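You operate a simulated robot arm through the tools that you are given. There is no shell and no other tool.

You are at the controls of a simulated robot arm. One attempt, no reset.

Task
Put things in order on the top of the care bench. At the end: the beige pale wood bung stands where the blue wheel strap stood; the white sealant tube (marked "SEAM") is on the white drier tub; the white oil bottle stands where the beige pale wood bung stood; the blue wheel strap is on the blue terminal grease tin; whatever was shut is shut again. Leave all else as you found it, and nothing knocked over. Set down upright: wheel strap.

The check looks at the end state, three seconds after you hand in, the way a careful person would. Anything else that was tipped, shoved, dropped, spilled or broken makes it a failure.

Robot
A 7-joint arm with a two-finger parallel gripper, fixed in place. Base frame: the origin is at the foot of the arm, x ahead of it, y to its left, z up; the work surface is at about z = 0. Readings come in mm, degrees, newtons and seconds.
With the tool pointing down near the work surface it reaches from about 240 to 620 mm from the base axis. Its first joint turns from -66.0 to 66.0 degrees. Payload 2.6 kg.
Tool frame: the origin (TCP) lies between the finger pads and is the grasp point; the fingertips stand 30 mm ahead of it; z points along the fingers, y is the line along which they close. Largest opening 94 mm; finger width 28, thickness 10; the body of the gripper, 50 by 96 mm, starts 55 mm behind the TCP.
Orientation is told as [roll, pitch, yaw] about the base's x, y, z axes, in that order, counted from this pose: with the fingers straight down and closing along the base's y, the tool's x points along the base's -x, its y along +y and its z along -z.

Tools
- The arm moves only by the tool nudge_tool. Its argument "steps" is a list of rows, each a list of 7 numbers: the finger opening in mm, from 0 to 94, then the shift along the tool's x, y, z in mm, then the turn, a rotation vector about the tool's x, y, z in degrees. In form: [[grip, x, y, z, rx, ry, rz], ...]. A call has 1 to 20 rows; each row is the pose to reach, as a shift and turn from the pose commanded when the call began, along the tool's axes at that moment. Rows are played at 5 a second. More than 50 mm and 8.6 degrees between two rows, or a gripper value outside its range, and nothing of the call is played. A pose out of reach is approached as far as the arm can. The call stops where the force on the tool passes 40 N (or 10 N more than at its start, if that is more) or the arm is blocked; 0.2 s more then pass. Each finger travels about 72 mm/s and halts on what it meets, pressing with about 45 N; the grip force reading is that of the motor and also rises with nothing between the fingers. The clock runs only during rows and for 0.2 s after the last one: add rows that repeat a pose to give the fingers time. It gives the time, the measured TCP pose, the force on the tool (base axes), the opening and the grip force at its end, in the units of the frame above (readings bear some noise), with the torque about the TCP (base axes, N m) and any sound that the robot's microphone picked up, and new pictures: "show" is both (left out), scene, wrist or none.
- Cameras (640 x 400 px; columns grow to the right, rows downward): "scene" is fixed at [21.9, 437.6, 573.4]; the picture's right is [-0.91, -0.41, 0.00], its down [-0.23, 0.50, -0.83] and it looks along [0.34, -0.76, -0.55] (base axes); focal length 302 px, centre (320, 200). "wrist" rides on the gripper at [76, 14, -102] in the tool frame; the picture's right is [-0.18, 0.98, 0.00], its down [-0.75, -0.14, -0.64] and it looks along [-0.63, -0.12, 0.77] (tool axes); focal length 243 px, centre (320, 200). There is no depth. A picture from a camera that has moved, and an enlarged one, comes with that camera's place and axes in the base frame and with its lens. The place of the scene camera against the robot may be out by one fixed shift of up to 25 mm in any direction.
- enlarge(camera, box): a new picture of the part [left, top, right, bottom] of that camera's present view, enlarged. The clock stands still meanwhile.
- hand_in(): hands the job in; it is judged then, once.

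Nothing tells you positions but the pictures and the camera data. Unless the task says otherwise, let go and move clear before handing in.

The tools are called after "Request:" by a JSON object that holds its "api" and its "payload". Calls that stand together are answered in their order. nudge_tool: Moves the arm, as the interface text tells. Its arguments: {"type":"object","properties":{"steps":{"type":"array","items":{"type":"array","items":{"type":"number"}}},"show":{"type":"string","enum":["both","scene","wrist","none"]}},"required":["steps"]} The other tools are called the same way: enlarge (camera, box) takes an enlarged picture of a part of a camera's view; hand_in () hands the job in.

At the start:

```text
time_s: 0.0
ee_pos: [297.4, -210.5, 394.4]
tool_rot: [0.0, 0.0, 0.0]
wrist_force: [-0.8, -0.2, 0.0]
ft_torque: [0.01, -0.03, -0.04]
grip_width: 93.6
grasp_force: 0.1
```

scene: 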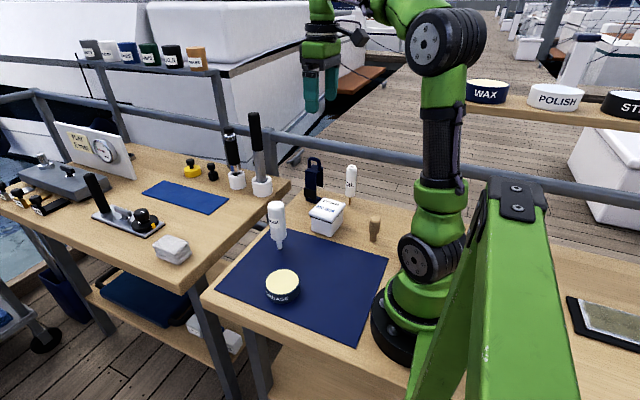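
wrist: 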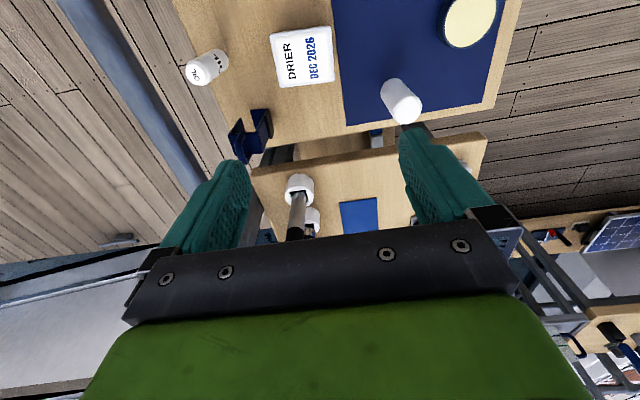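

I see the bench with a blue mat, a grease tin, a white SEAM tube, a white drier tub, a white oil bottle, a blue strap and a pale wood bung. I'll look closer before I move anything.

Request:
{"api": "enlarge", "payload": {"camera": "scene", "box": [200, 140, 420, 320]}}

Request:
{"api": "enlarge", "payload": {"camera": "wrist", "box": [160, 0, 520, 200]}}

Request:
{"api": "enlarge", "payload": {"camera": "scene", "box": [290, 140, 400, 250]}}

```text
2.22 times, centred on (310, 230) of scene
camera zoom: at [21.9, 437.6, 573.4], right [-0.91, -0.41, 0.0], down [-0.23, 0.5, -0.83], along [0.34, -0.76, -0.55], focal length 672 px, centre (342, 133)
```

zoom: 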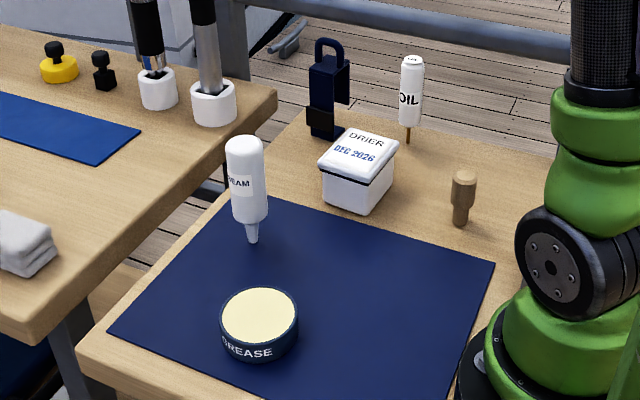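

```text
1.78 times, centred on (340, 100) of wrist
camera zoom: at [221.2, -196.4, 496.6], right [0.18, 0.98, 0.0], down [0.75, -0.14, 0.64], along [0.63, -0.12, -0.77], focal length 431 px, centre (284, 378)
```

zoom: 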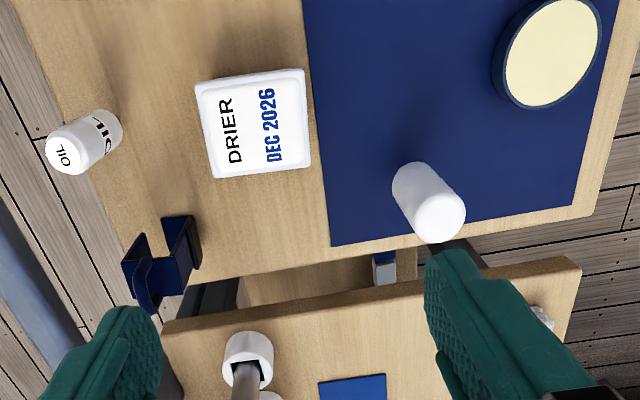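

```text
3.64 times, centred on (345, 195) of scene
camera zoom: at [21.9, 437.6, 573.4], right [-0.91, -0.41, 0.0], down [-0.23, 0.5, -0.83], along [0.34, -0.76, -0.55], focal length 1100 px, centre (229, 218)
```

zoom: 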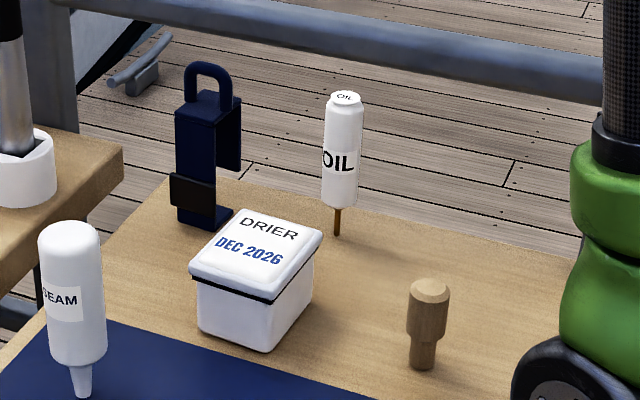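

Request:
{"api": "nudge_tool", "payload": {"steps": [[94, 0, -30, 15, 0, 0, 0], [94, 0, -60, 30, 0, 0, 0], [94, 0, -90, 45, 0, 0, 0], [94, 0, -120, 60, 0, 0, 0], [94, 0, -120, 60, 0, 0, 0]]}}

```text
time_s: 1.2
ee_pos: [296.5, -334.1, 333.7]
tool_rot: [0.0, 0.0, 0.0]
wrist_force: [0.2, 0.1, -0.3]
ft_torque: [-0.01, 0.02, 0.0]
grip_width: 94.1
grasp_force: 0.1
camera wrist: at [220.4, -319.4, 436.3], right [0.18, 0.98, 0.0], down [0.75, -0.14, 0.64], along [0.63, -0.12, -0.77], focal length 243 px, centre (320, 200)
```

scene: 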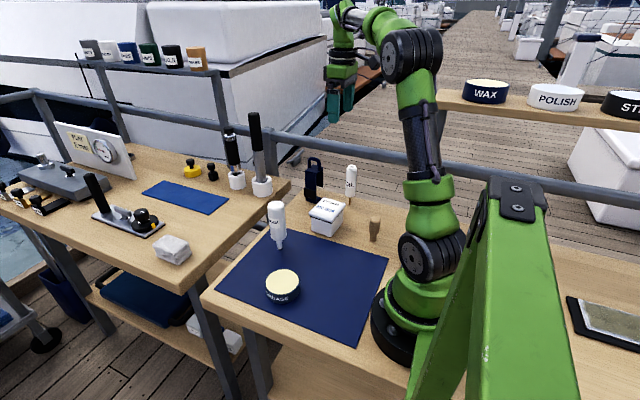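
wrist: 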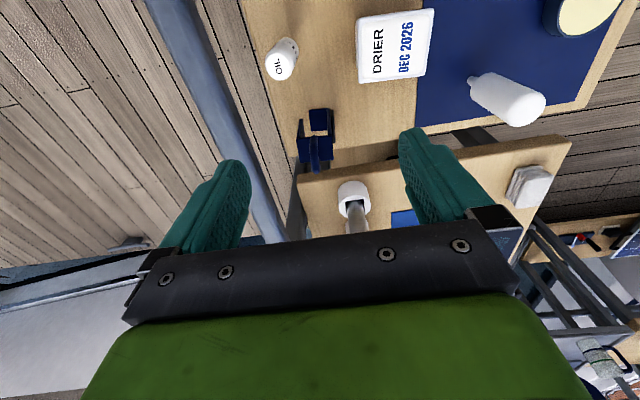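

Request:
{"api": "enlarge", "payload": {"camera": "wrist", "box": [240, 0, 400, 200]}}

Request:
{"api": "enlarge", "payload": {"camera": "scene", "box": [290, 150, 370, 210]}}

Request:
{"api": "enlarge", "payload": {"camera": "scene", "box": [240, 190, 320, 310]}}

```text
2.00 times, centred on (320, 100) of wrist
camera zoom: at [220.4, -319.4, 436.3], right [0.18, 0.98, 0.0], down [0.75, -0.14, 0.64], along [0.63, -0.12, -0.77], focal length 485 px, centre (320, 400)
```

zoom: 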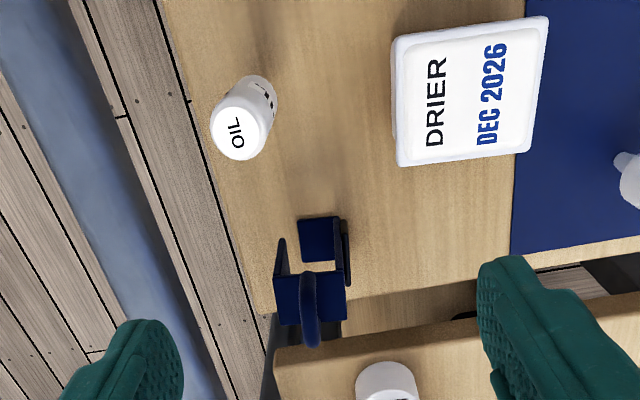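

```text
6.67 times, centred on (330, 180) of scene
camera zoom: at [21.9, 437.6, 573.4], right [-0.91, -0.41, 0.0], down [-0.23, 0.5, -0.83], along [0.34, -0.76, -0.55], focal length 2017 px, centre (253, 333)
```

zoom: 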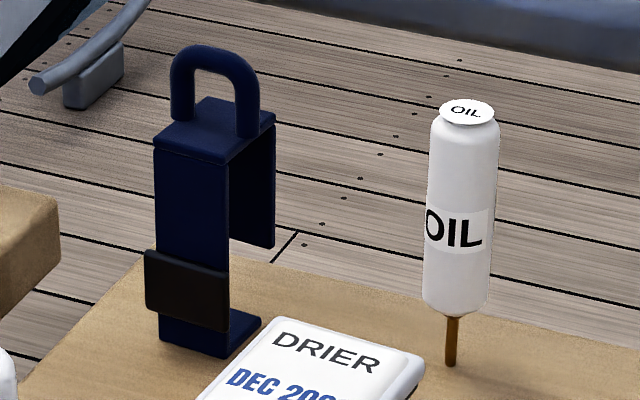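

```text
3.33 times, centred on (280, 250) of scene
camera zoom: at [21.9, 437.6, 573.4], right [-0.91, -0.41, 0.0], down [-0.23, 0.5, -0.83], along [0.34, -0.76, -0.55], focal length 1008 px, centre (453, 33)
```

zoom: 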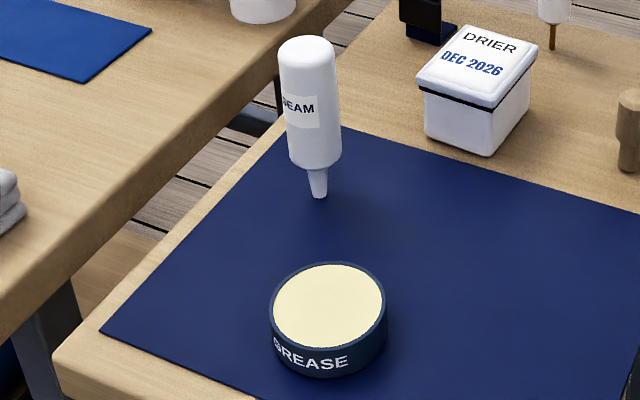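

Request:
{"api": "nudge_tool", "payload": {"steps": [[94, -20, -4, 20, 0, 0, 0], [94, -45, -10, 45, 0, 0, 0], [94, -70, -16, 75, 0, 0, 0], [94, -70, -16, 75, 0, 0, 0]]}}

Request:
{"api": "enlarge", "payload": {"camera": "wrist", "box": [200, 0, 440, 240]}}

```text
time_s: 2.2
ee_pos: [367.8, -347.7, 259.9]
tool_rot: [0.0, 0.0, 0.0]
wrist_force: [-0.9, 0.0, 0.4]
ft_torque: [0.01, 0.0, 0.02]
grip_width: 94.2
grasp_force: 0.0
camera wrist: at [290.5, -333.4, 361.7], right [0.18, 0.98, 0.0], down [0.75, -0.14, 0.64], along [0.63, -0.12, -0.77], focal length 243 px, centre (320, 200)
```

scene: 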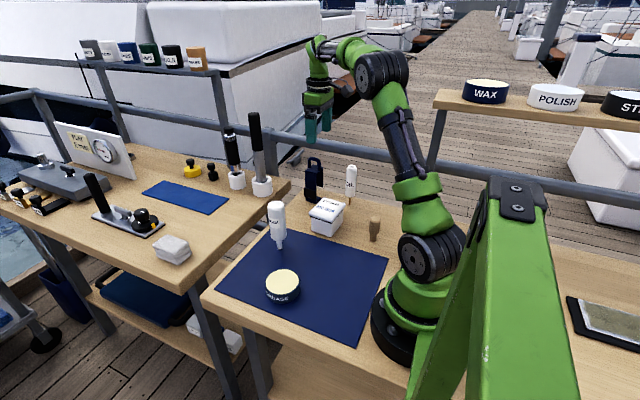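
wrist: 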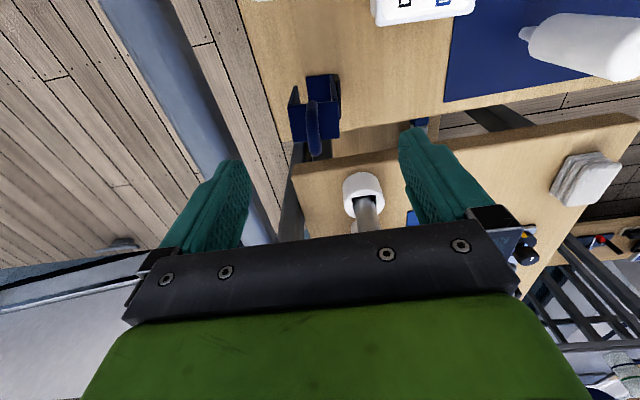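

```text
1.67 times, centred on (320, 120) of wrist
camera zoom: at [290.5, -333.4, 361.7], right [0.18, 0.98, 0.0], down [0.75, -0.14, 0.64], along [0.63, -0.12, -0.77], focal length 404 px, centre (320, 333)
```

zoom: 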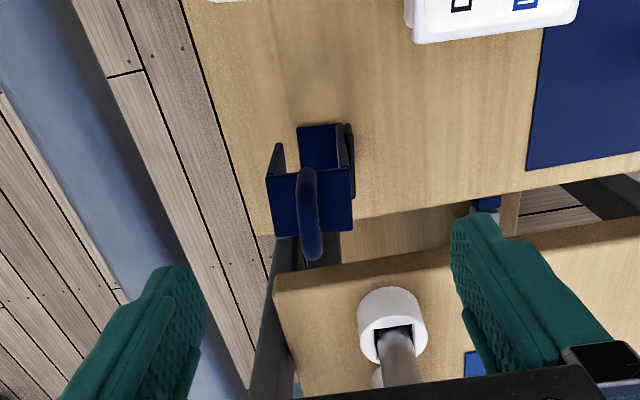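

Request:
{"api": "nudge_tool", "payload": {"steps": [[94, -10, -5, 15, 0, 0, 3], [94, -20, -9.3, 30, 0, 0, 5.5], [94, -20, -9.3, 40, 0, 0, 5.5], [94, -20, -9.3, 40, 0, 0, 5.5]]}}

Request:
{"api": "enlarge", "payload": {"camera": "wrist", "box": [220, 40, 420, 220]}}

Request:
{"api": "enlarge", "payload": {"camera": "scene", "box": [280, 110, 380, 220]}}

```text
time_s: 3.2
ee_pos: [387.7, -356.6, 218.8]
tool_rot: [0.0, 0.0, -5.6]
wrist_force: [-0.3, -0.5, -0.3]
ft_torque: [0.0, 0.02, 0.02]
grip_width: 94.0
grasp_force: 0.0
camera wrist: at [312.3, -334.6, 320.9], right [0.28, 0.96, 0.0], down [0.74, -0.21, 0.64], along [0.62, -0.18, -0.77], focal length 243 px, centre (320, 200)
```

scene: 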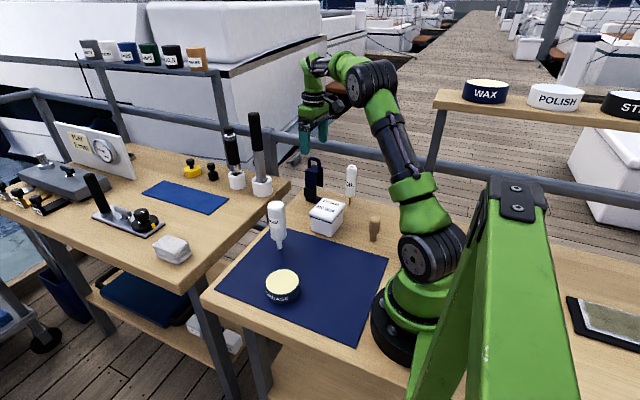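
wrist: 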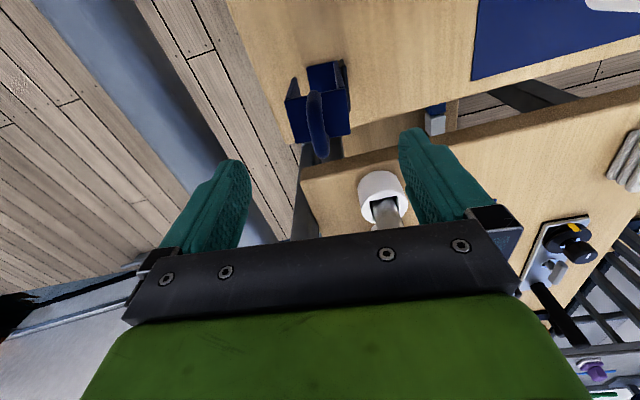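

```text
2.22 times, centred on (320, 130) of wrist
camera zoom: at [312.3, -334.6, 320.9], right [0.28, 0.96, 0.0], down [0.74, -0.21, 0.64], along [0.62, -0.18, -0.77], focal length 539 px, centre (320, 356)
```

zoom: 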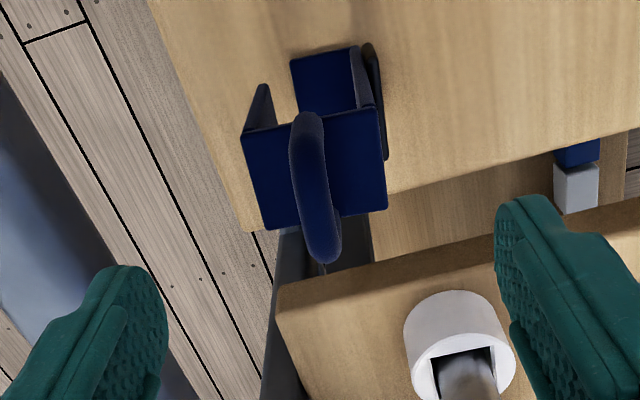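

```text
3.64 times, centred on (330, 165) of scene
camera zoom: at [21.9, 437.6, 573.4], right [-0.91, -0.41, 0.0], down [-0.23, 0.5, -0.83], along [0.34, -0.76, -0.55], focal length 1100 px, centre (284, 327)
```

zoom: 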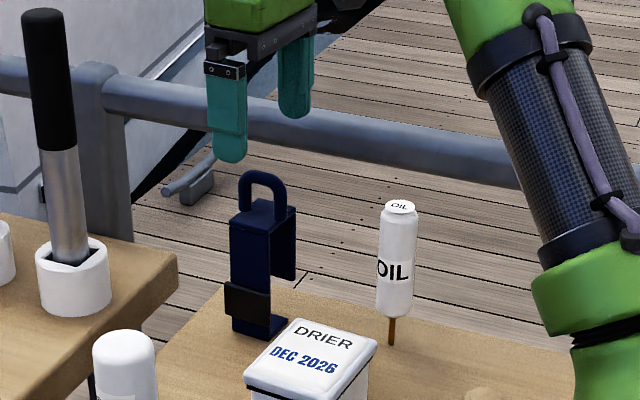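

Request:
{"api": "nudge_tool", "payload": {"steps": [[70, -1.5, -2, 15, 0, 0, 0], [60, -1.5, -2, 32, 0, 0, 0], [50, -1.5, -2, 48, 0, 0, 0], [40, -1.5, -2, 62, 0, 0, 0], [30, -1.5, -2, 62, 0, 0, 0], [24, -1.5, -2, 62, 0, 0, 0], [24, -1.5, -2, 62, 0, 0, 0]]}}

Request:
{"api": "enlarge", "payload": {"camera": "wrist", "box": [220, 80, 420, 260]}}

Request:
{"api": "enlarge", "payload": {"camera": "scene", "box": [280, 110, 380, 220]}}

```text
time_s: 4.8
ee_pos: [388.1, -356.6, 156.6]
tool_rot: [0.0, 0.0, -5.5]
wrist_force: [1.0, -0.5, 0.9]
ft_torque: [-0.01, 0.0, -0.02]
grip_width: 24.0
grasp_force: 0.0
camera wrist: at [313.4, -335.5, 259.6], right [0.28, 0.96, 0.0], down [0.74, -0.21, 0.64], along [0.62, -0.18, -0.77], focal length 243 px, centre (320, 200)
```

scene: 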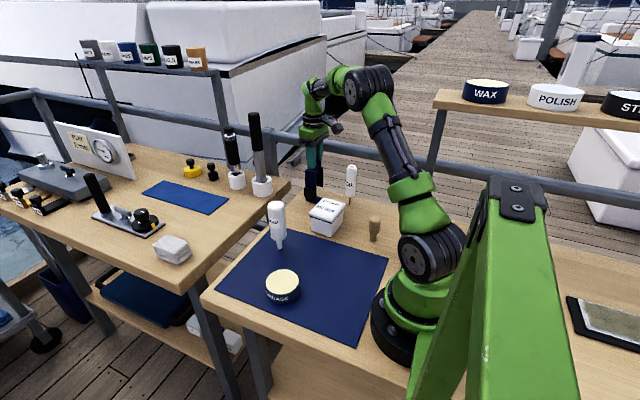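
wrist: 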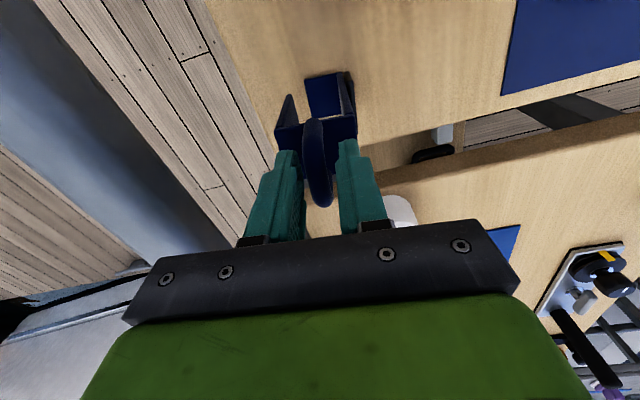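

```text
2.22 times, centred on (320, 170) of wrist
camera zoom: at [313.4, -335.5, 259.6], right [0.28, 0.96, 0.0], down [0.74, -0.21, 0.64], along [0.62, -0.18, -0.77], focal length 539 px, centre (320, 267)
```

zoom: 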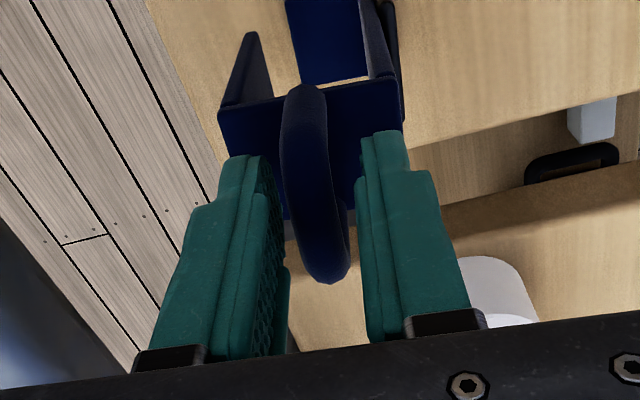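

```text
3.64 times, centred on (330, 165) of scene
camera zoom: at [21.9, 437.6, 573.4], right [-0.91, -0.41, 0.0], down [-0.23, 0.5, -0.83], along [0.34, -0.76, -0.55], focal length 1100 px, centre (284, 327)
```

zoom: 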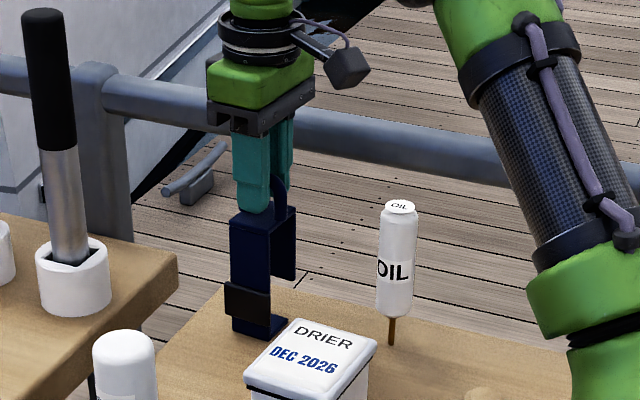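

Request:
{"api": "nudge_tool", "payload": {"steps": [[20, 0, 0, 0, 0, 0, 0], [16, 0, 0, 0, 0, 0, 0], [12, 0, 0, 0, 0, 0, 0], [8, 0, 0, 0, 0, 0, 0], [4, 0, 0, 0, 0, 0, 0], [0, 0, 0, 0, 0, 0, 0], [0, 0, 0, 0, 0, 0, 0]]}}

Request:
{"api": "enlarge", "payload": {"camera": "wrist", "box": [220, 80, 420, 260]}}

Request:
{"api": "enlarge", "payload": {"camera": "scene", "box": [280, 110, 380, 220]}}

```text
time_s: 6.4
ee_pos: [389.1, -356.8, 158.2]
tool_rot: [-0.1, -0.2, -5.5]
wrist_force: [-1.7, -2.2, 9.9]
ft_torque: [0.01, 0.02, 0.02]
grip_width: 11.2
grasp_force: 44.4
camera wrist: at [313.4, -335.7, 260.4], right [0.28, 0.96, 0.0], down [0.74, -0.21, 0.64], along [0.62, -0.18, -0.77], focal length 243 px, centre (320, 200)
```

scene: 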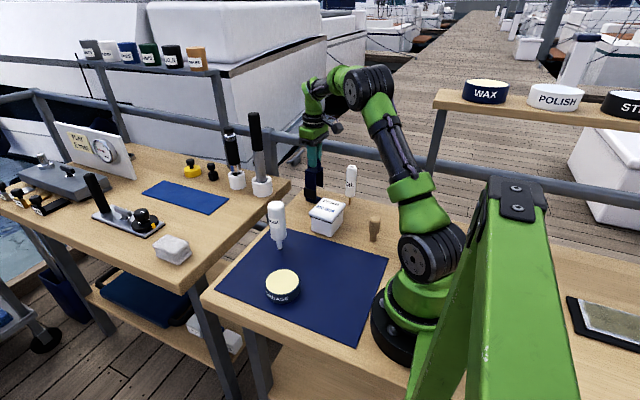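
wrist: 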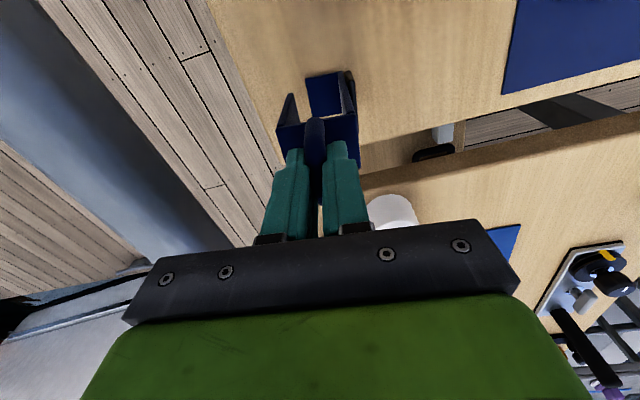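

```text
2.22 times, centred on (320, 170) of wrist
camera zoom: at [313.4, -335.7, 260.4], right [0.28, 0.96, 0.0], down [0.74, -0.21, 0.64], along [0.62, -0.18, -0.77], focal length 539 px, centre (320, 267)
```

zoom: 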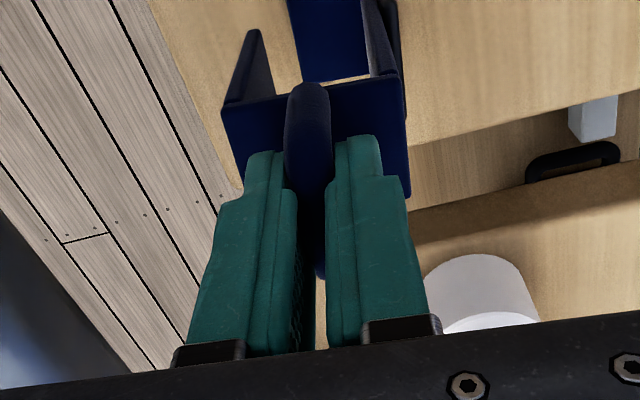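

```text
3.64 times, centred on (330, 165) of scene
camera zoom: at [21.8, 437.6, 573.3], right [-0.91, -0.41, 0.0], down [-0.23, 0.5, -0.83], along [0.34, -0.76, -0.55], focal length 1100 px, centre (284, 327)
```

zoom: 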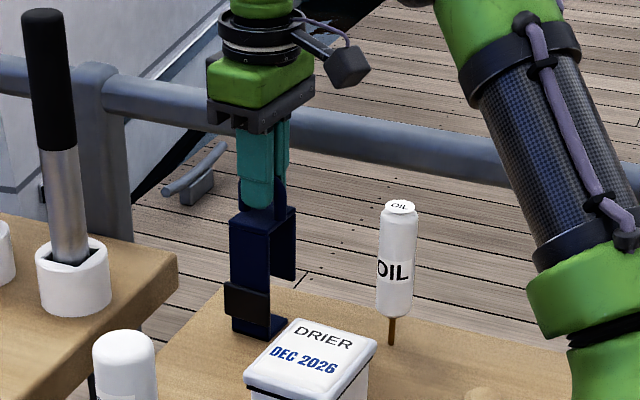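

Request:
{"api": "nudge_tool", "payload": {"steps": [[0, 0, 0, -2, 0, 0, 0], [0, 0, 0, -5, 0, 0, 0], [0, 0, 0, -10, 0, 0, 0], [0, 0, 0, -15, 0, 0, 0], [0, 0, 0, -20, 0, 0, 0], [0, 0, 0, -20, 0, 0, 0]]}}

Request:
{"api": "enlarge", "payload": {"camera": "scene", "box": [280, 110, 380, 220]}}

```text
time_s: 7.8
ee_pos: [387.0, -358.3, 176.8]
tool_rot: [0.0, 0.1, -5.6]
wrist_force: [0.8, -0.8, -1.0]
ft_torque: [0.01, 0.06, -0.03]
grip_width: 10.6
grasp_force: 44.9
camera wrist: at [313.8, -336.5, 280.0], right [0.28, 0.96, 0.0], down [0.74, -0.21, 0.64], along [0.62, -0.18, -0.77], focal length 243 px, centre (320, 200)
```

scene: 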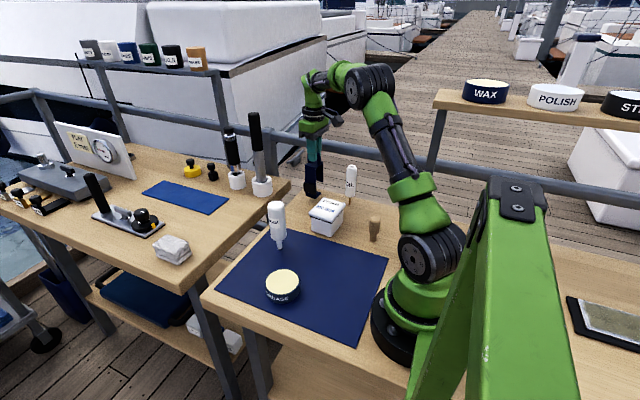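
wrist: 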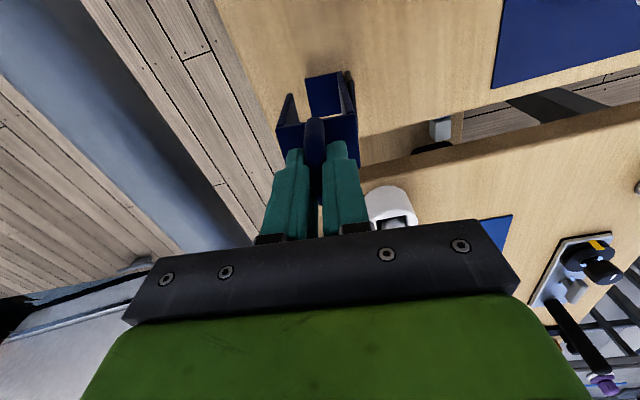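

```text
3.64 times, centred on (330, 165) of scene
camera zoom: at [21.9, 437.6, 573.4], right [-0.91, -0.41, 0.0], down [-0.23, 0.5, -0.83], along [0.34, -0.76, -0.55], focal length 1100 px, centre (284, 327)
```

zoom: 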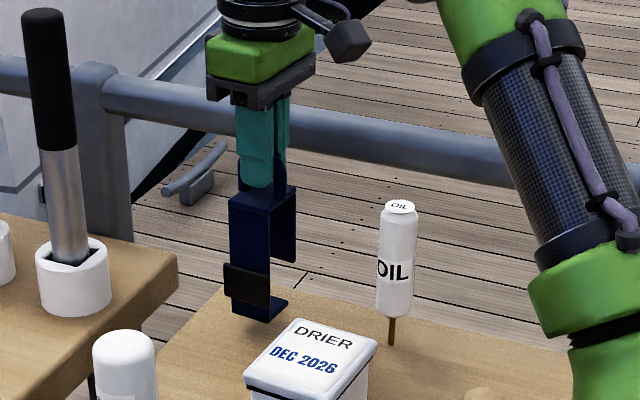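

Request:
{"api": "nudge_tool", "payload": {"steps": [[0, 0, 0, -25, 0, 0, 0], [0, 0, 0, -50, 0, 0, 0], [0, 0, 0, -75, 0, 0, 0], [0, 0, 0, -100, 0, 0, 0], [0, 0, 0, -125, 0, 0, 0], [0, 0, 0, -150, 0, 0, 0], [0, 15, 30, -150, 0, 0, 0], [0, 30, 60, -150, 0, 0, 0], [0, 45, 90, -150, 0, 0, 0], [0, 57, 120, -150, 0, 0, 0], [0, 69, 150, -150, 0, 0, 0], [0, 81, 180, -150, 0, 0, 0], [0, 91, 208, -150, 0, 0, 0], [0, 100, 236, -150, 0, 0, 0], [0, 109, 264, -150, 0, 0, 0], [0, 115, 288, -150, 0, 0, 0], [0, 115, 288, -150, 0, 0, 0]]}}

Request:
{"api": "enlarge", "payload": {"camera": "wrist", "box": [260, 0, 640, 240]}}

```text
time_s: 11.4
ee_pos: [302.4, -60.4, 326.5]
tool_rot: [0.0, 0.0, -5.4]
wrist_force: [-0.4, -0.2, -0.9]
ft_torque: [0.02, -0.01, 0.01]
grip_width: 10.9
grasp_force: 44.6
camera wrist: at [227.7, -38.8, 430.2], right [0.28, 0.96, 0.0], down [0.74, -0.21, 0.64], along [0.62, -0.18, -0.77], focal length 243 px, centre (320, 200)
```

scene: 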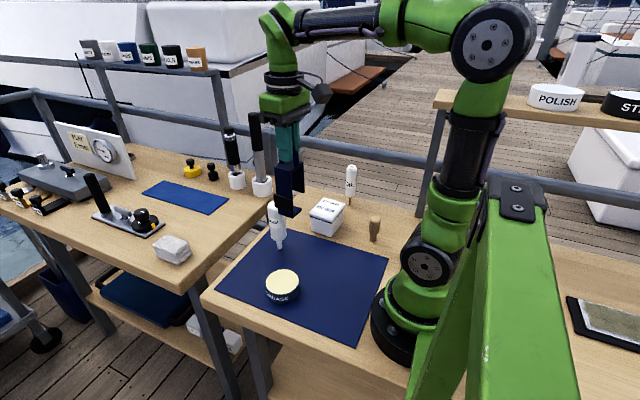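
wrist: 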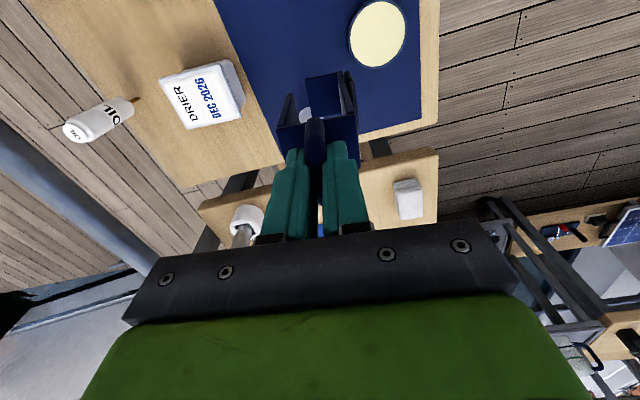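

```text
1.67 times, centred on (450, 120) of wrist
camera zoom: at [227.7, -38.8, 430.2], right [0.28, 0.96, 0.0], down [0.74, -0.21, 0.64], along [0.62, -0.18, -0.77], focal length 404 px, centre (103, 333)
```

zoom: 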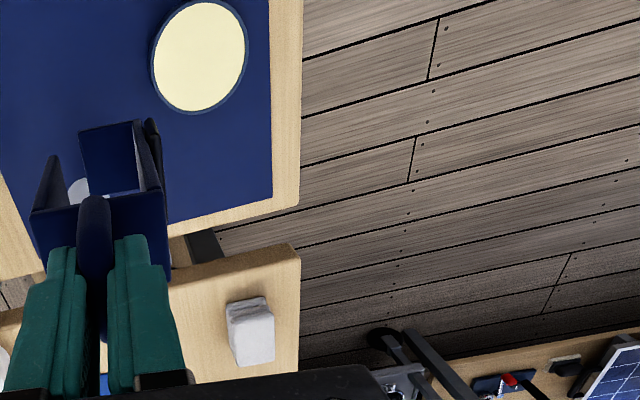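

Request:
{"api": "nudge_tool", "payload": {"steps": [[0, 9, 25, 0, 0, 0, 0], [0, 18, 50, 10, 0, 0, 0], [0, 25.5, 73, 30, 0, 0, 0], [0, 25.5, 73, 50, 0, 0, 0], [0, 25.5, 73, 70, 0, 0, 0], [0, 25.5, 73, 85, 0, 0, 0], [0, 25.5, 73, 85, 0, 0, 0]]}}

Request:
{"api": "enlarge", "payload": {"camera": "wrist", "box": [220, 0, 480, 180]}}

Request:
{"api": "enlarge", "payload": {"camera": "scene", "box": [200, 140, 360, 320]}}

```text
time_s: 13.0
ee_pos: [283.0, 14.2, 240.4]
tool_rot: [0.1, 0.0, -5.5]
wrist_force: [0.5, 0.0, -1.6]
ft_torque: [-0.02, -0.02, 0.01]
grip_width: 10.8
grasp_force: 44.7
camera wrist: at [208.4, 35.1, 343.5], right [0.28, 0.96, 0.0], down [0.74, -0.21, 0.64], along [0.62, -0.18, -0.77], focal length 243 px, centre (320, 200)
```

scene: 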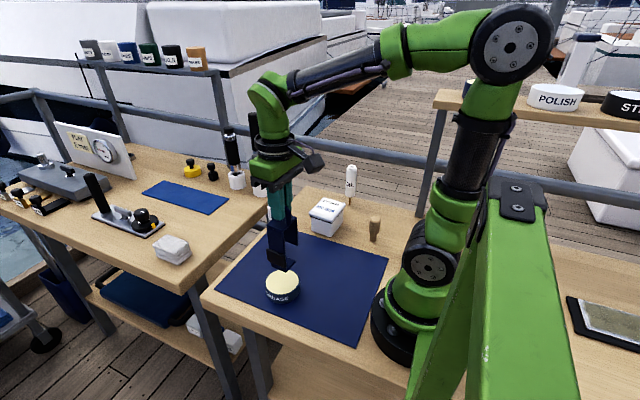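
wrist: 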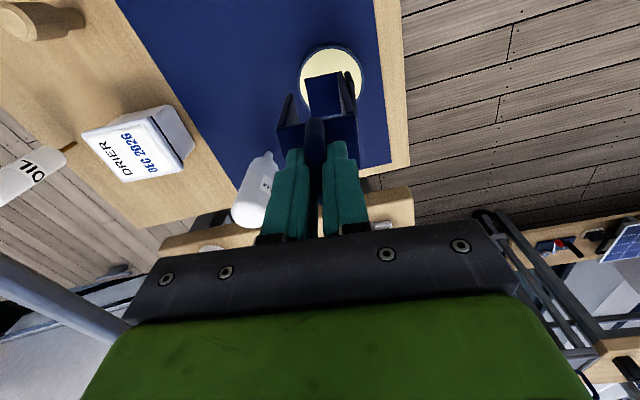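

```text
2.22 times, centred on (350, 90) of wrist
camera zoom: at [208.4, 35.1, 343.5], right [0.28, 0.96, 0.0], down [0.74, -0.21, 0.64], along [0.62, -0.18, -0.77], focal length 539 px, centre (253, 444)
```

zoom: 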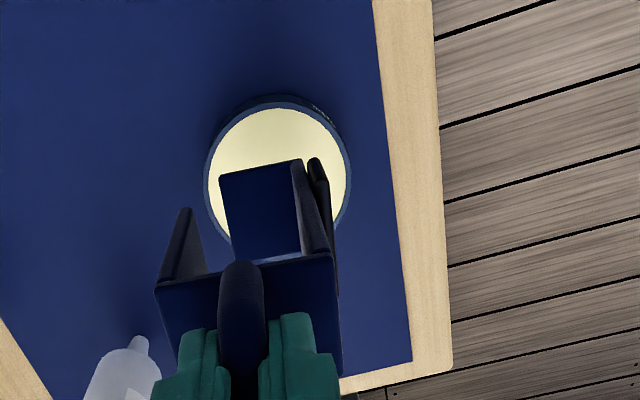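

```text
2.22 times, centred on (280, 230) of scene
camera zoom: at [21.9, 437.6, 573.4], right [-0.91, -0.41, 0.0], down [-0.23, 0.5, -0.83], along [0.34, -0.76, -0.55], focal length 672 px, centre (409, 133)
```

zoom: 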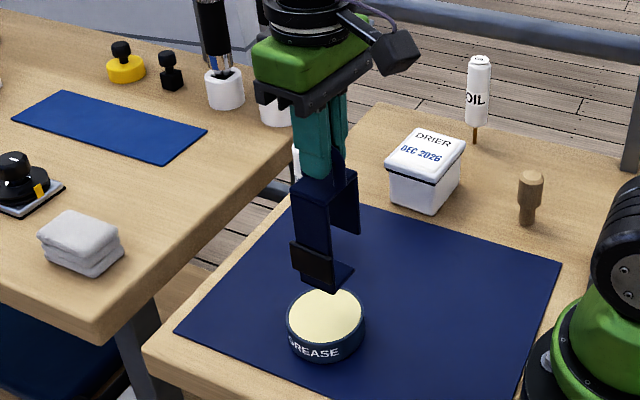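

Request:
{"api": "nudge_tool", "payload": {"steps": [[0, -0.6, 4.1, 10, 0, 0, 0], [0, -0.6, 4.1, 20, 0, 0, 0], [0, -0.6, 4.1, 30, 0, 0, 0], [0, -0.6, 4.1, 38, 0, 0, 0], [0, -0.6, 4.1, 38, 0, 0, 0]]}}

Request:
{"api": "enlarge", "payload": {"camera": "wrist", "box": [220, 0, 480, 180]}}

Request:
{"api": "enlarge", "payload": {"camera": "scene", "box": [240, 210, 340, 310]}}

```text
time_s: 14.2
ee_pos: [284.6, 17.9, 204.4]
tool_rot: [0.0, 0.1, -5.5]
wrist_force: [1.0, 0.4, -0.5]
ft_torque: [-0.05, 0.02, 0.01]
grip_width: 10.7
grasp_force: 44.5
camera wrist: at [210.2, 39.8, 306.7], right [0.28, 0.96, 0.0], down [0.74, -0.21, 0.64], along [0.62, -0.18, -0.77], focal length 243 px, centre (320, 200)
```

scene: 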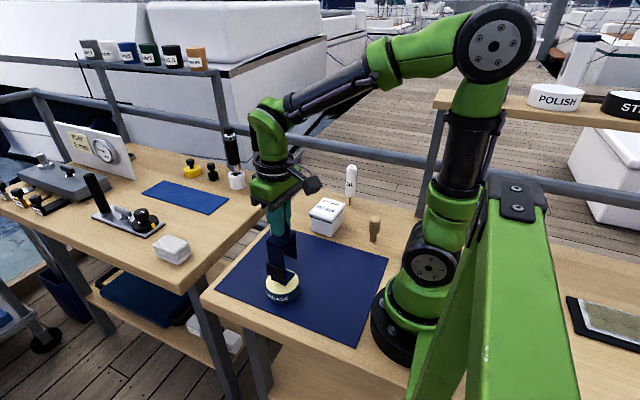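
wrist: 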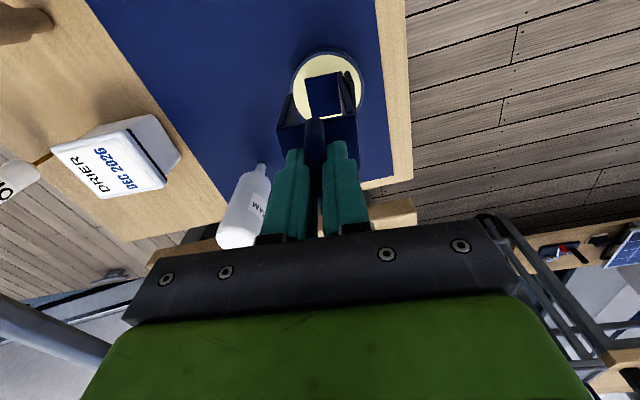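

```text
2.22 times, centred on (350, 90) of wrist
camera zoom: at [210.2, 39.8, 306.7], right [0.28, 0.96, 0.0], down [0.74, -0.21, 0.64], along [0.62, -0.18, -0.77], focal length 539 px, centre (253, 444)
```

zoom: 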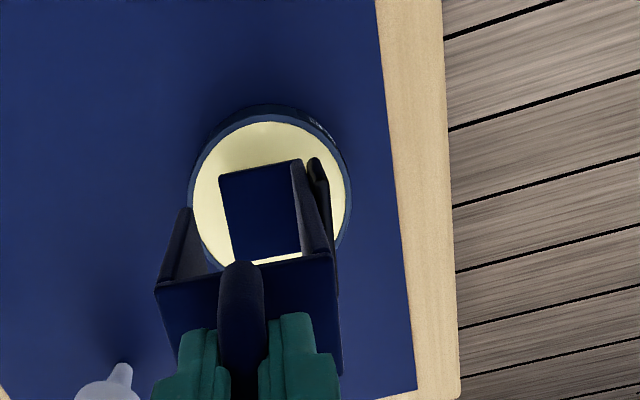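

```text
4.00 times, centred on (290, 260) of scene
camera zoom: at [21.9, 437.6, 573.4], right [-0.91, -0.41, 0.0], down [-0.23, 0.5, -0.83], along [0.34, -0.76, -0.55], focal length 1210 px, centre (440, -40)
```

zoom: 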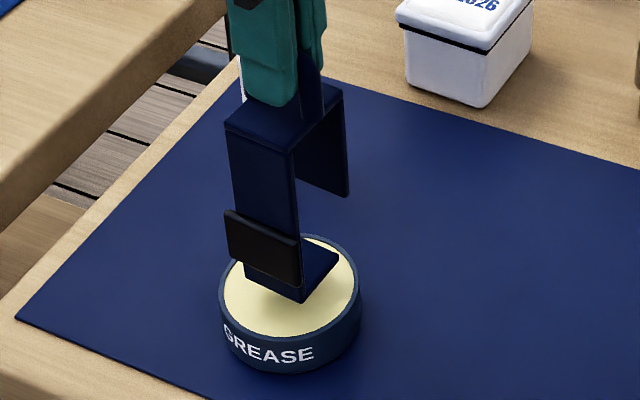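

Request:
{"api": "nudge_tool", "payload": {"steps": [[0, 0, 0.5, 3, 0, 0, 0], [0, 0, 0.5, 5, 0, 0, 0], [0, 0, 0.5, 6, 0, 0, 0], [0, 0, 0.5, 7, 0, 0, 0], [0, 0, 0.5, 8, 0, 0, 0], [0, 0, 0.5, 8, 0, 0, 0]], "show": "none"}}

Request:
{"api": "enlarge", "payload": {"camera": "scene", "box": [240, 210, 340, 310]}}

```text
time_s: 15.6
ee_pos: [284.6, 19.2, 196.7]
tool_rot: [0.0, 0.1, -5.5]
wrist_force: [-0.2, -0.3, 0.1]
ft_torque: [-0.01, -0.02, 0.01]
grip_width: 10.7
grasp_force: 44.4
```

```text
4.00 times, centred on (290, 260) of scene
camera zoom: at [21.9, 437.6, 573.4], right [-0.91, -0.41, 0.0], down [-0.23, 0.5, -0.83], along [0.34, -0.76, -0.55], focal length 1210 px, centre (440, -40)
```

zoom: 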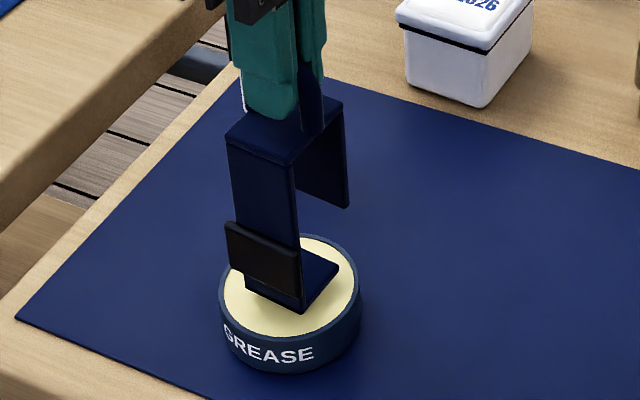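

Request:
{"api": "nudge_tool", "payload": {"steps": [[0, 0, 0, 1, 0, 0, 0], [0, 0, 0, 2, 0, 0, 0], [0, 0, 0, 2, 0, 0, 0]], "show": "none"}}

Request:
{"api": "nudge_tool", "payload": {"steps": [[0, 0, 0, 1, 0, 0, 0], [0, 0, 0, 1, 0, 0, 0]], "show": "none"}}

```text
time_s: 16.4
ee_pos: [284.8, 20.0, 194.2]
tool_rot: [0.0, 0.0, -5.6]
wrist_force: [-1.1, -1.1, 0.0]
ft_torque: [0.0, -0.02, 0.04]
grip_width: 10.9
grasp_force: 44.1
```

```text
time_s: 17.0
ee_pos: [285.2, 19.5, 193.4]
tool_rot: [0.1, 0.0, -5.5]
wrist_force: [0.5, -0.8, -0.7]
ft_torque: [-0.04, 0.0, 0.01]
grip_width: 10.5
grasp_force: 44.3
```

Request:
{"api": "nudge_tool", "payload": {"steps": [[0, 0, 0, 1, 0, 0, 0], [0, 0, 0, 1, 0, 0, 0]], "show": "none"}}

Request:
{"api": "nudge_tool", "payload": {"steps": [[0, 0, 0, 1, 0, 0, 0], [0, 0, 0, 1, 0, 0, 0]], "show": "none"}}

Request:
{"api": "nudge_tool", "payload": {"steps": [[0, 0, 0, 1, 0, 0, 0], [0, 0, 0, 1, 0, 0, 0]], "show": "none"}}

Request:
{"api": "enlarge", "payload": {"camera": "scene", "box": [250, 240, 320, 310]}}

Request:
{"api": "enlarge", "payload": {"camera": "wrist", "box": [260, 20, 400, 160]}}

```text
time_s: 17.6
ee_pos: [283.4, 19.2, 192.2]
tool_rot: [0.1, -0.1, -5.6]
wrist_force: [-0.3, 0.3, -0.7]
ft_torque: [0.0, 0.01, 0.07]
grip_width: 10.6
grasp_force: 44.4
```

```text
time_s: 18.2
ee_pos: [285.1, 20.1, 191.4]
tool_rot: [0.1, 0.0, -5.4]
wrist_force: [-0.2, -0.7, -0.9]
ft_torque: [-0.03, -0.02, -0.01]
grip_width: 10.6
grasp_force: 44.5
```

```text
time_s: 18.8
ee_pos: [284.1, 19.7, 189.7]
tool_rot: [-0.1, -0.1, -5.6]
wrist_force: [-6.9, -3.3, 22.5]
ft_torque: [0.09, 0.76, 0.1]
grip_width: 10.8
grasp_force: 44.6
```

```text
5.71 times, centred on (285, 275) of scene
camera zoom: at [21.8, 437.6, 573.4], right [-0.91, -0.41, 0.0], down [-0.23, 0.5, -0.83], along [0.34, -0.76, -0.55], focal length 1729 px, centre (520, -229)
```

zoom: 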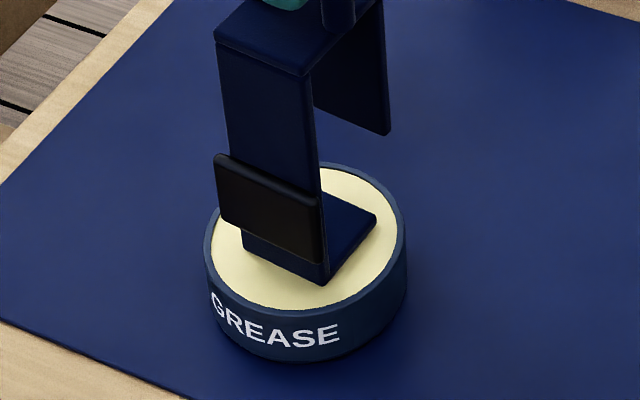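

```text
2.86 times, centred on (330, 90) of wrist
camera zoom: at [210.1, 40.6, 293.7], right [0.28, 0.96, 0.0], down [0.74, -0.21, 0.64], along [0.62, -0.18, -0.77], focal length 693 px, centre (291, 514)
```

zoom: 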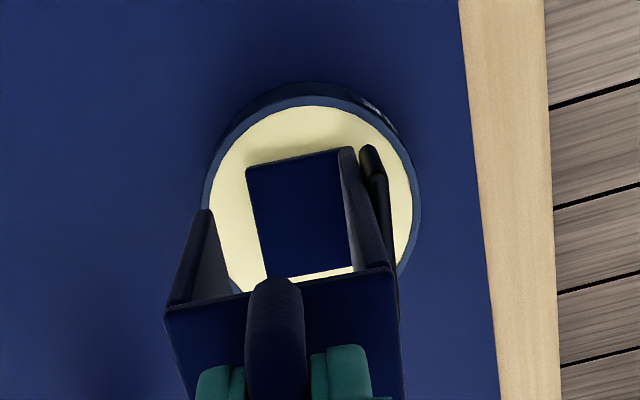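

Request:
{"api": "nudge_tool", "payload": {"steps": [[0, 0, 0, -0.8, 0, 0, 0], [0, 0, 0, -0.8, 0, 0, 0]], "show": "none"}}

```text
time_s: 19.4
ee_pos: [286.6, 18.9, 192.3]
tool_rot: [0.0, -0.1, -5.5]
wrist_force: [0.0, -1.2, 10.9]
ft_torque: [-0.03, -0.3, 0.0]
grip_width: 10.8
grasp_force: 43.8
```

Request:
{"api": "nudge_tool", "payload": {"steps": [[0, 0, 0, -0.5, 0, 0, 0], [0, 0, 0, -0.5, 0, 0, 0]], "show": "none"}}

```text
time_s: 20.0
ee_pos: [285.7, 19.3, 191.1]
tool_rot: [0.0, -0.1, -5.4]
wrist_force: [1.4, -0.6, 3.4]
ft_torque: [-0.03, -0.43, -0.05]
grip_width: 10.8
grasp_force: 44.3
```

Request:
{"api": "nudge_tool", "payload": {"steps": [[9, 0, 0, 0, 0, 0, 0], [11, 0, 0, 0, 0, 0, 0], [12, 0, 0, 0, 0, 0, 0], [14, 0, 0, 0, 0, 0, 0], [18, 0, 0, 0, 0, 0, 0], [24, 0, 0, 0, 0, 0, 0], [30, 0, 0, 0, 0, 0, 0], [30, 0, 0, 0, 0, 0, 0]]}}

Request:
{"api": "enlarge", "payload": {"camera": "scene", "box": [240, 190, 340, 310]}}

Request:
{"api": "enlarge", "payload": {"camera": "wrist", "box": [240, 20, 400, 180]}}

```text
time_s: 21.8
ee_pos: [285.4, 19.1, 190.0]
tool_rot: [0.1, 0.0, -5.6]
wrist_force: [0.0, 0.7, 0.9]
ft_torque: [0.03, 0.01, -0.02]
grip_width: 30.1
grasp_force: 0.1
camera wrist: at [210.2, 40.3, 294.0], right [0.28, 0.96, 0.0], down [0.74, -0.21, 0.64], along [0.62, -0.18, -0.77], focal length 243 px, centre (320, 200)
```

scene: 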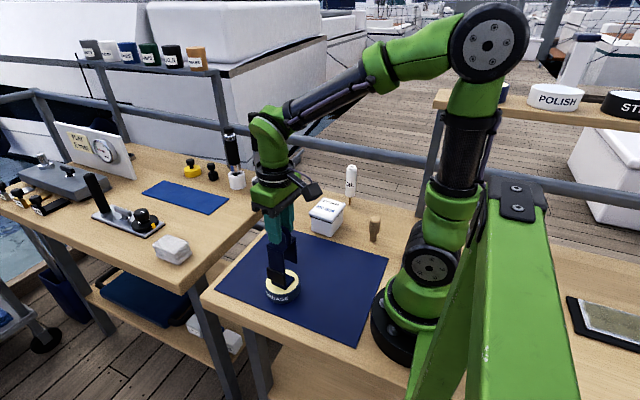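
wrist: 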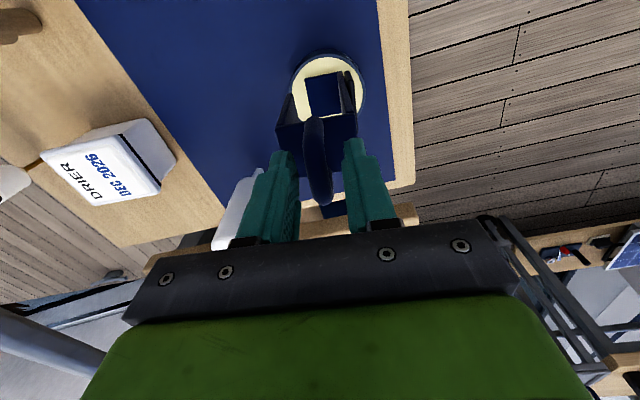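

```text
3.33 times, centred on (290, 250) of scene
camera zoom: at [21.9, 437.6, 573.4], right [-0.91, -0.41, 0.0], down [-0.23, 0.5, -0.83], along [0.34, -0.76, -0.55], focal length 1008 px, centre (420, 33)
```

zoom: 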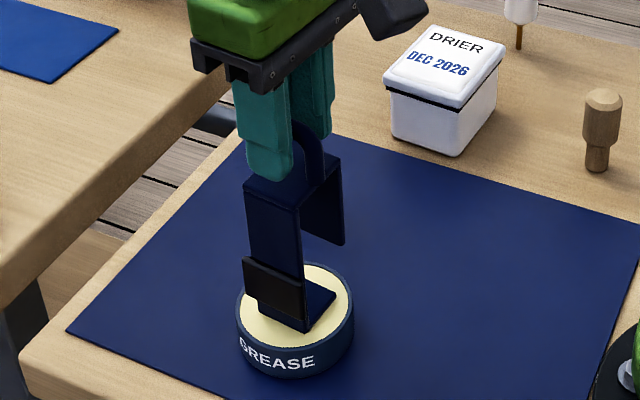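

```text
2.50 times, centred on (320, 100) of wrist
camera zoom: at [210.2, 40.3, 294.0], right [0.28, 0.96, 0.0], down [0.74, -0.21, 0.64], along [0.62, -0.18, -0.77], focal length 606 px, centre (320, 450)
```

zoom: 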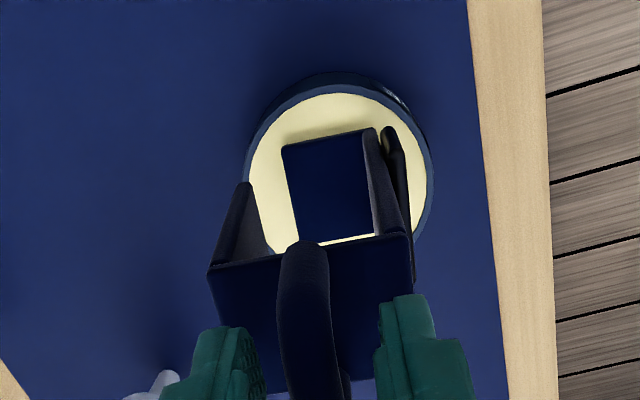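

Request:
{"api": "nudge_tool", "payload": {"steps": [[30, 0, 0, -20, 0, 0, 0], [30, 0, 0, -45, 0, 0, 0], [40, 0, 0, -70, 0, 0, 0], [60, 0, 0, -95, 0, 0, 0], [80, -2, -20, -110, 0, 0, 0], [94, -6, -55, -110, 0, 0, 0], [94, -10, -90, -110, 0, 0, 0], [94, -13, -125, -110, 0, 0, 0], [94, -16, -160, -110, 0, 0, -3], [94, 10, -185, -110, 0, 0, -5.5], [94, 40, -205, -110, 0, 0, -5.5], [94, 70, -225, -110, 0, 0, -5.5], [94, 95, -243, -110, 0, 0, -5.5], [94, 111, -256, -110, 0, 0, -5.5], [94, 111, -256, -110, 0, 0, -5.5]]}}

Request:
{"api": "enlarge", "payload": {"camera": "wrist", "box": [220, 0, 480, 180]}}

Request:
{"api": "enlarge", "payload": {"camera": "scene", "box": [240, 170, 400, 310]}}

```text
time_s: 25.0
ee_pos: [151.3, -225.5, 301.3]
tool_rot: [0.0, 0.1, 0.0]
wrist_force: [-0.1, -0.5, -0.4]
ft_torque: [-0.01, -0.01, 0.0]
grip_width: 94.1
grasp_force: 0.1
camera wrist: at [74.1, -210.0, 403.3], right [0.18, 0.98, 0.0], down [0.75, -0.14, 0.64], along [0.63, -0.12, -0.77], focal length 243 px, centre (320, 200)
```

scene: 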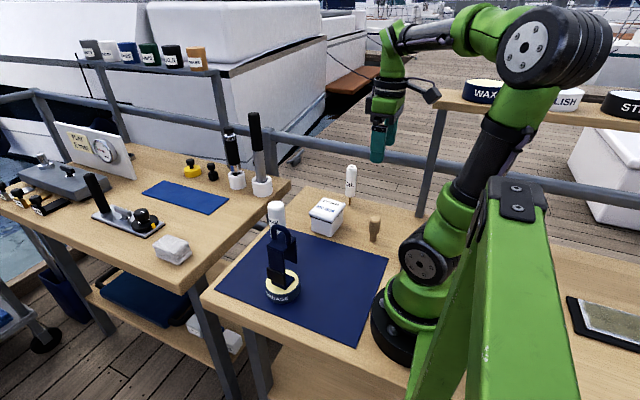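
wrist: 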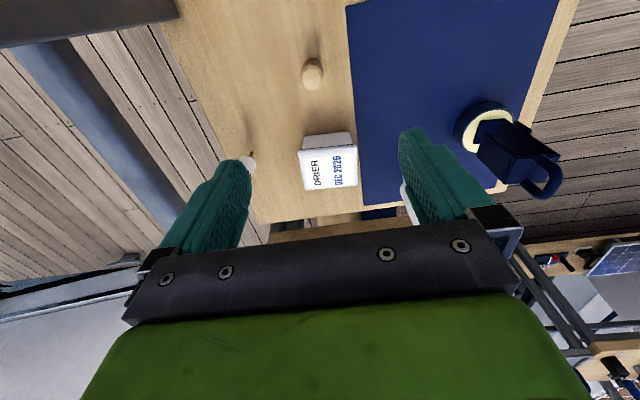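

```text
2.22 times, centred on (350, 90) of wrist
camera zoom: at [74.1, -210.0, 403.3], right [0.18, 0.98, 0.0], down [0.75, -0.14, 0.64], along [0.63, -0.12, -0.77], focal length 539 px, centre (253, 444)
```

zoom: 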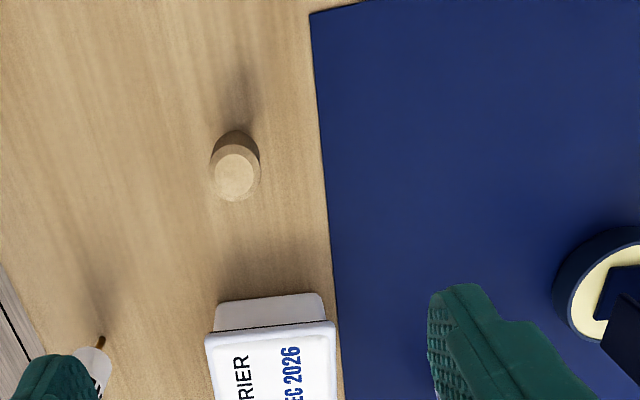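

```text
2.86 times, centred on (320, 240) of scene
camera zoom: at [21.8, 437.6, 573.4], right [-0.91, -0.41, 0.0], down [-0.23, 0.5, -0.83], along [0.34, -0.76, -0.55], focal length 864 px, centre (320, 86)
```

zoom: 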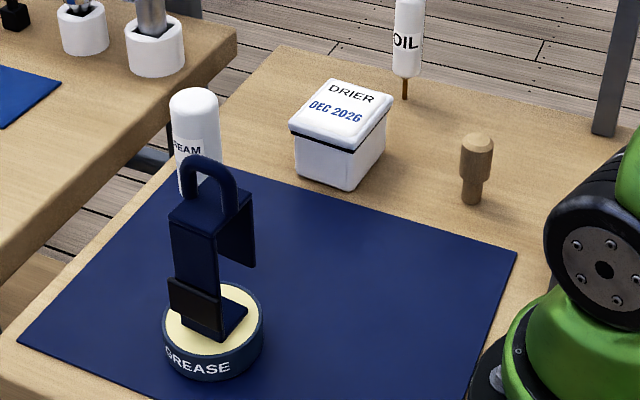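

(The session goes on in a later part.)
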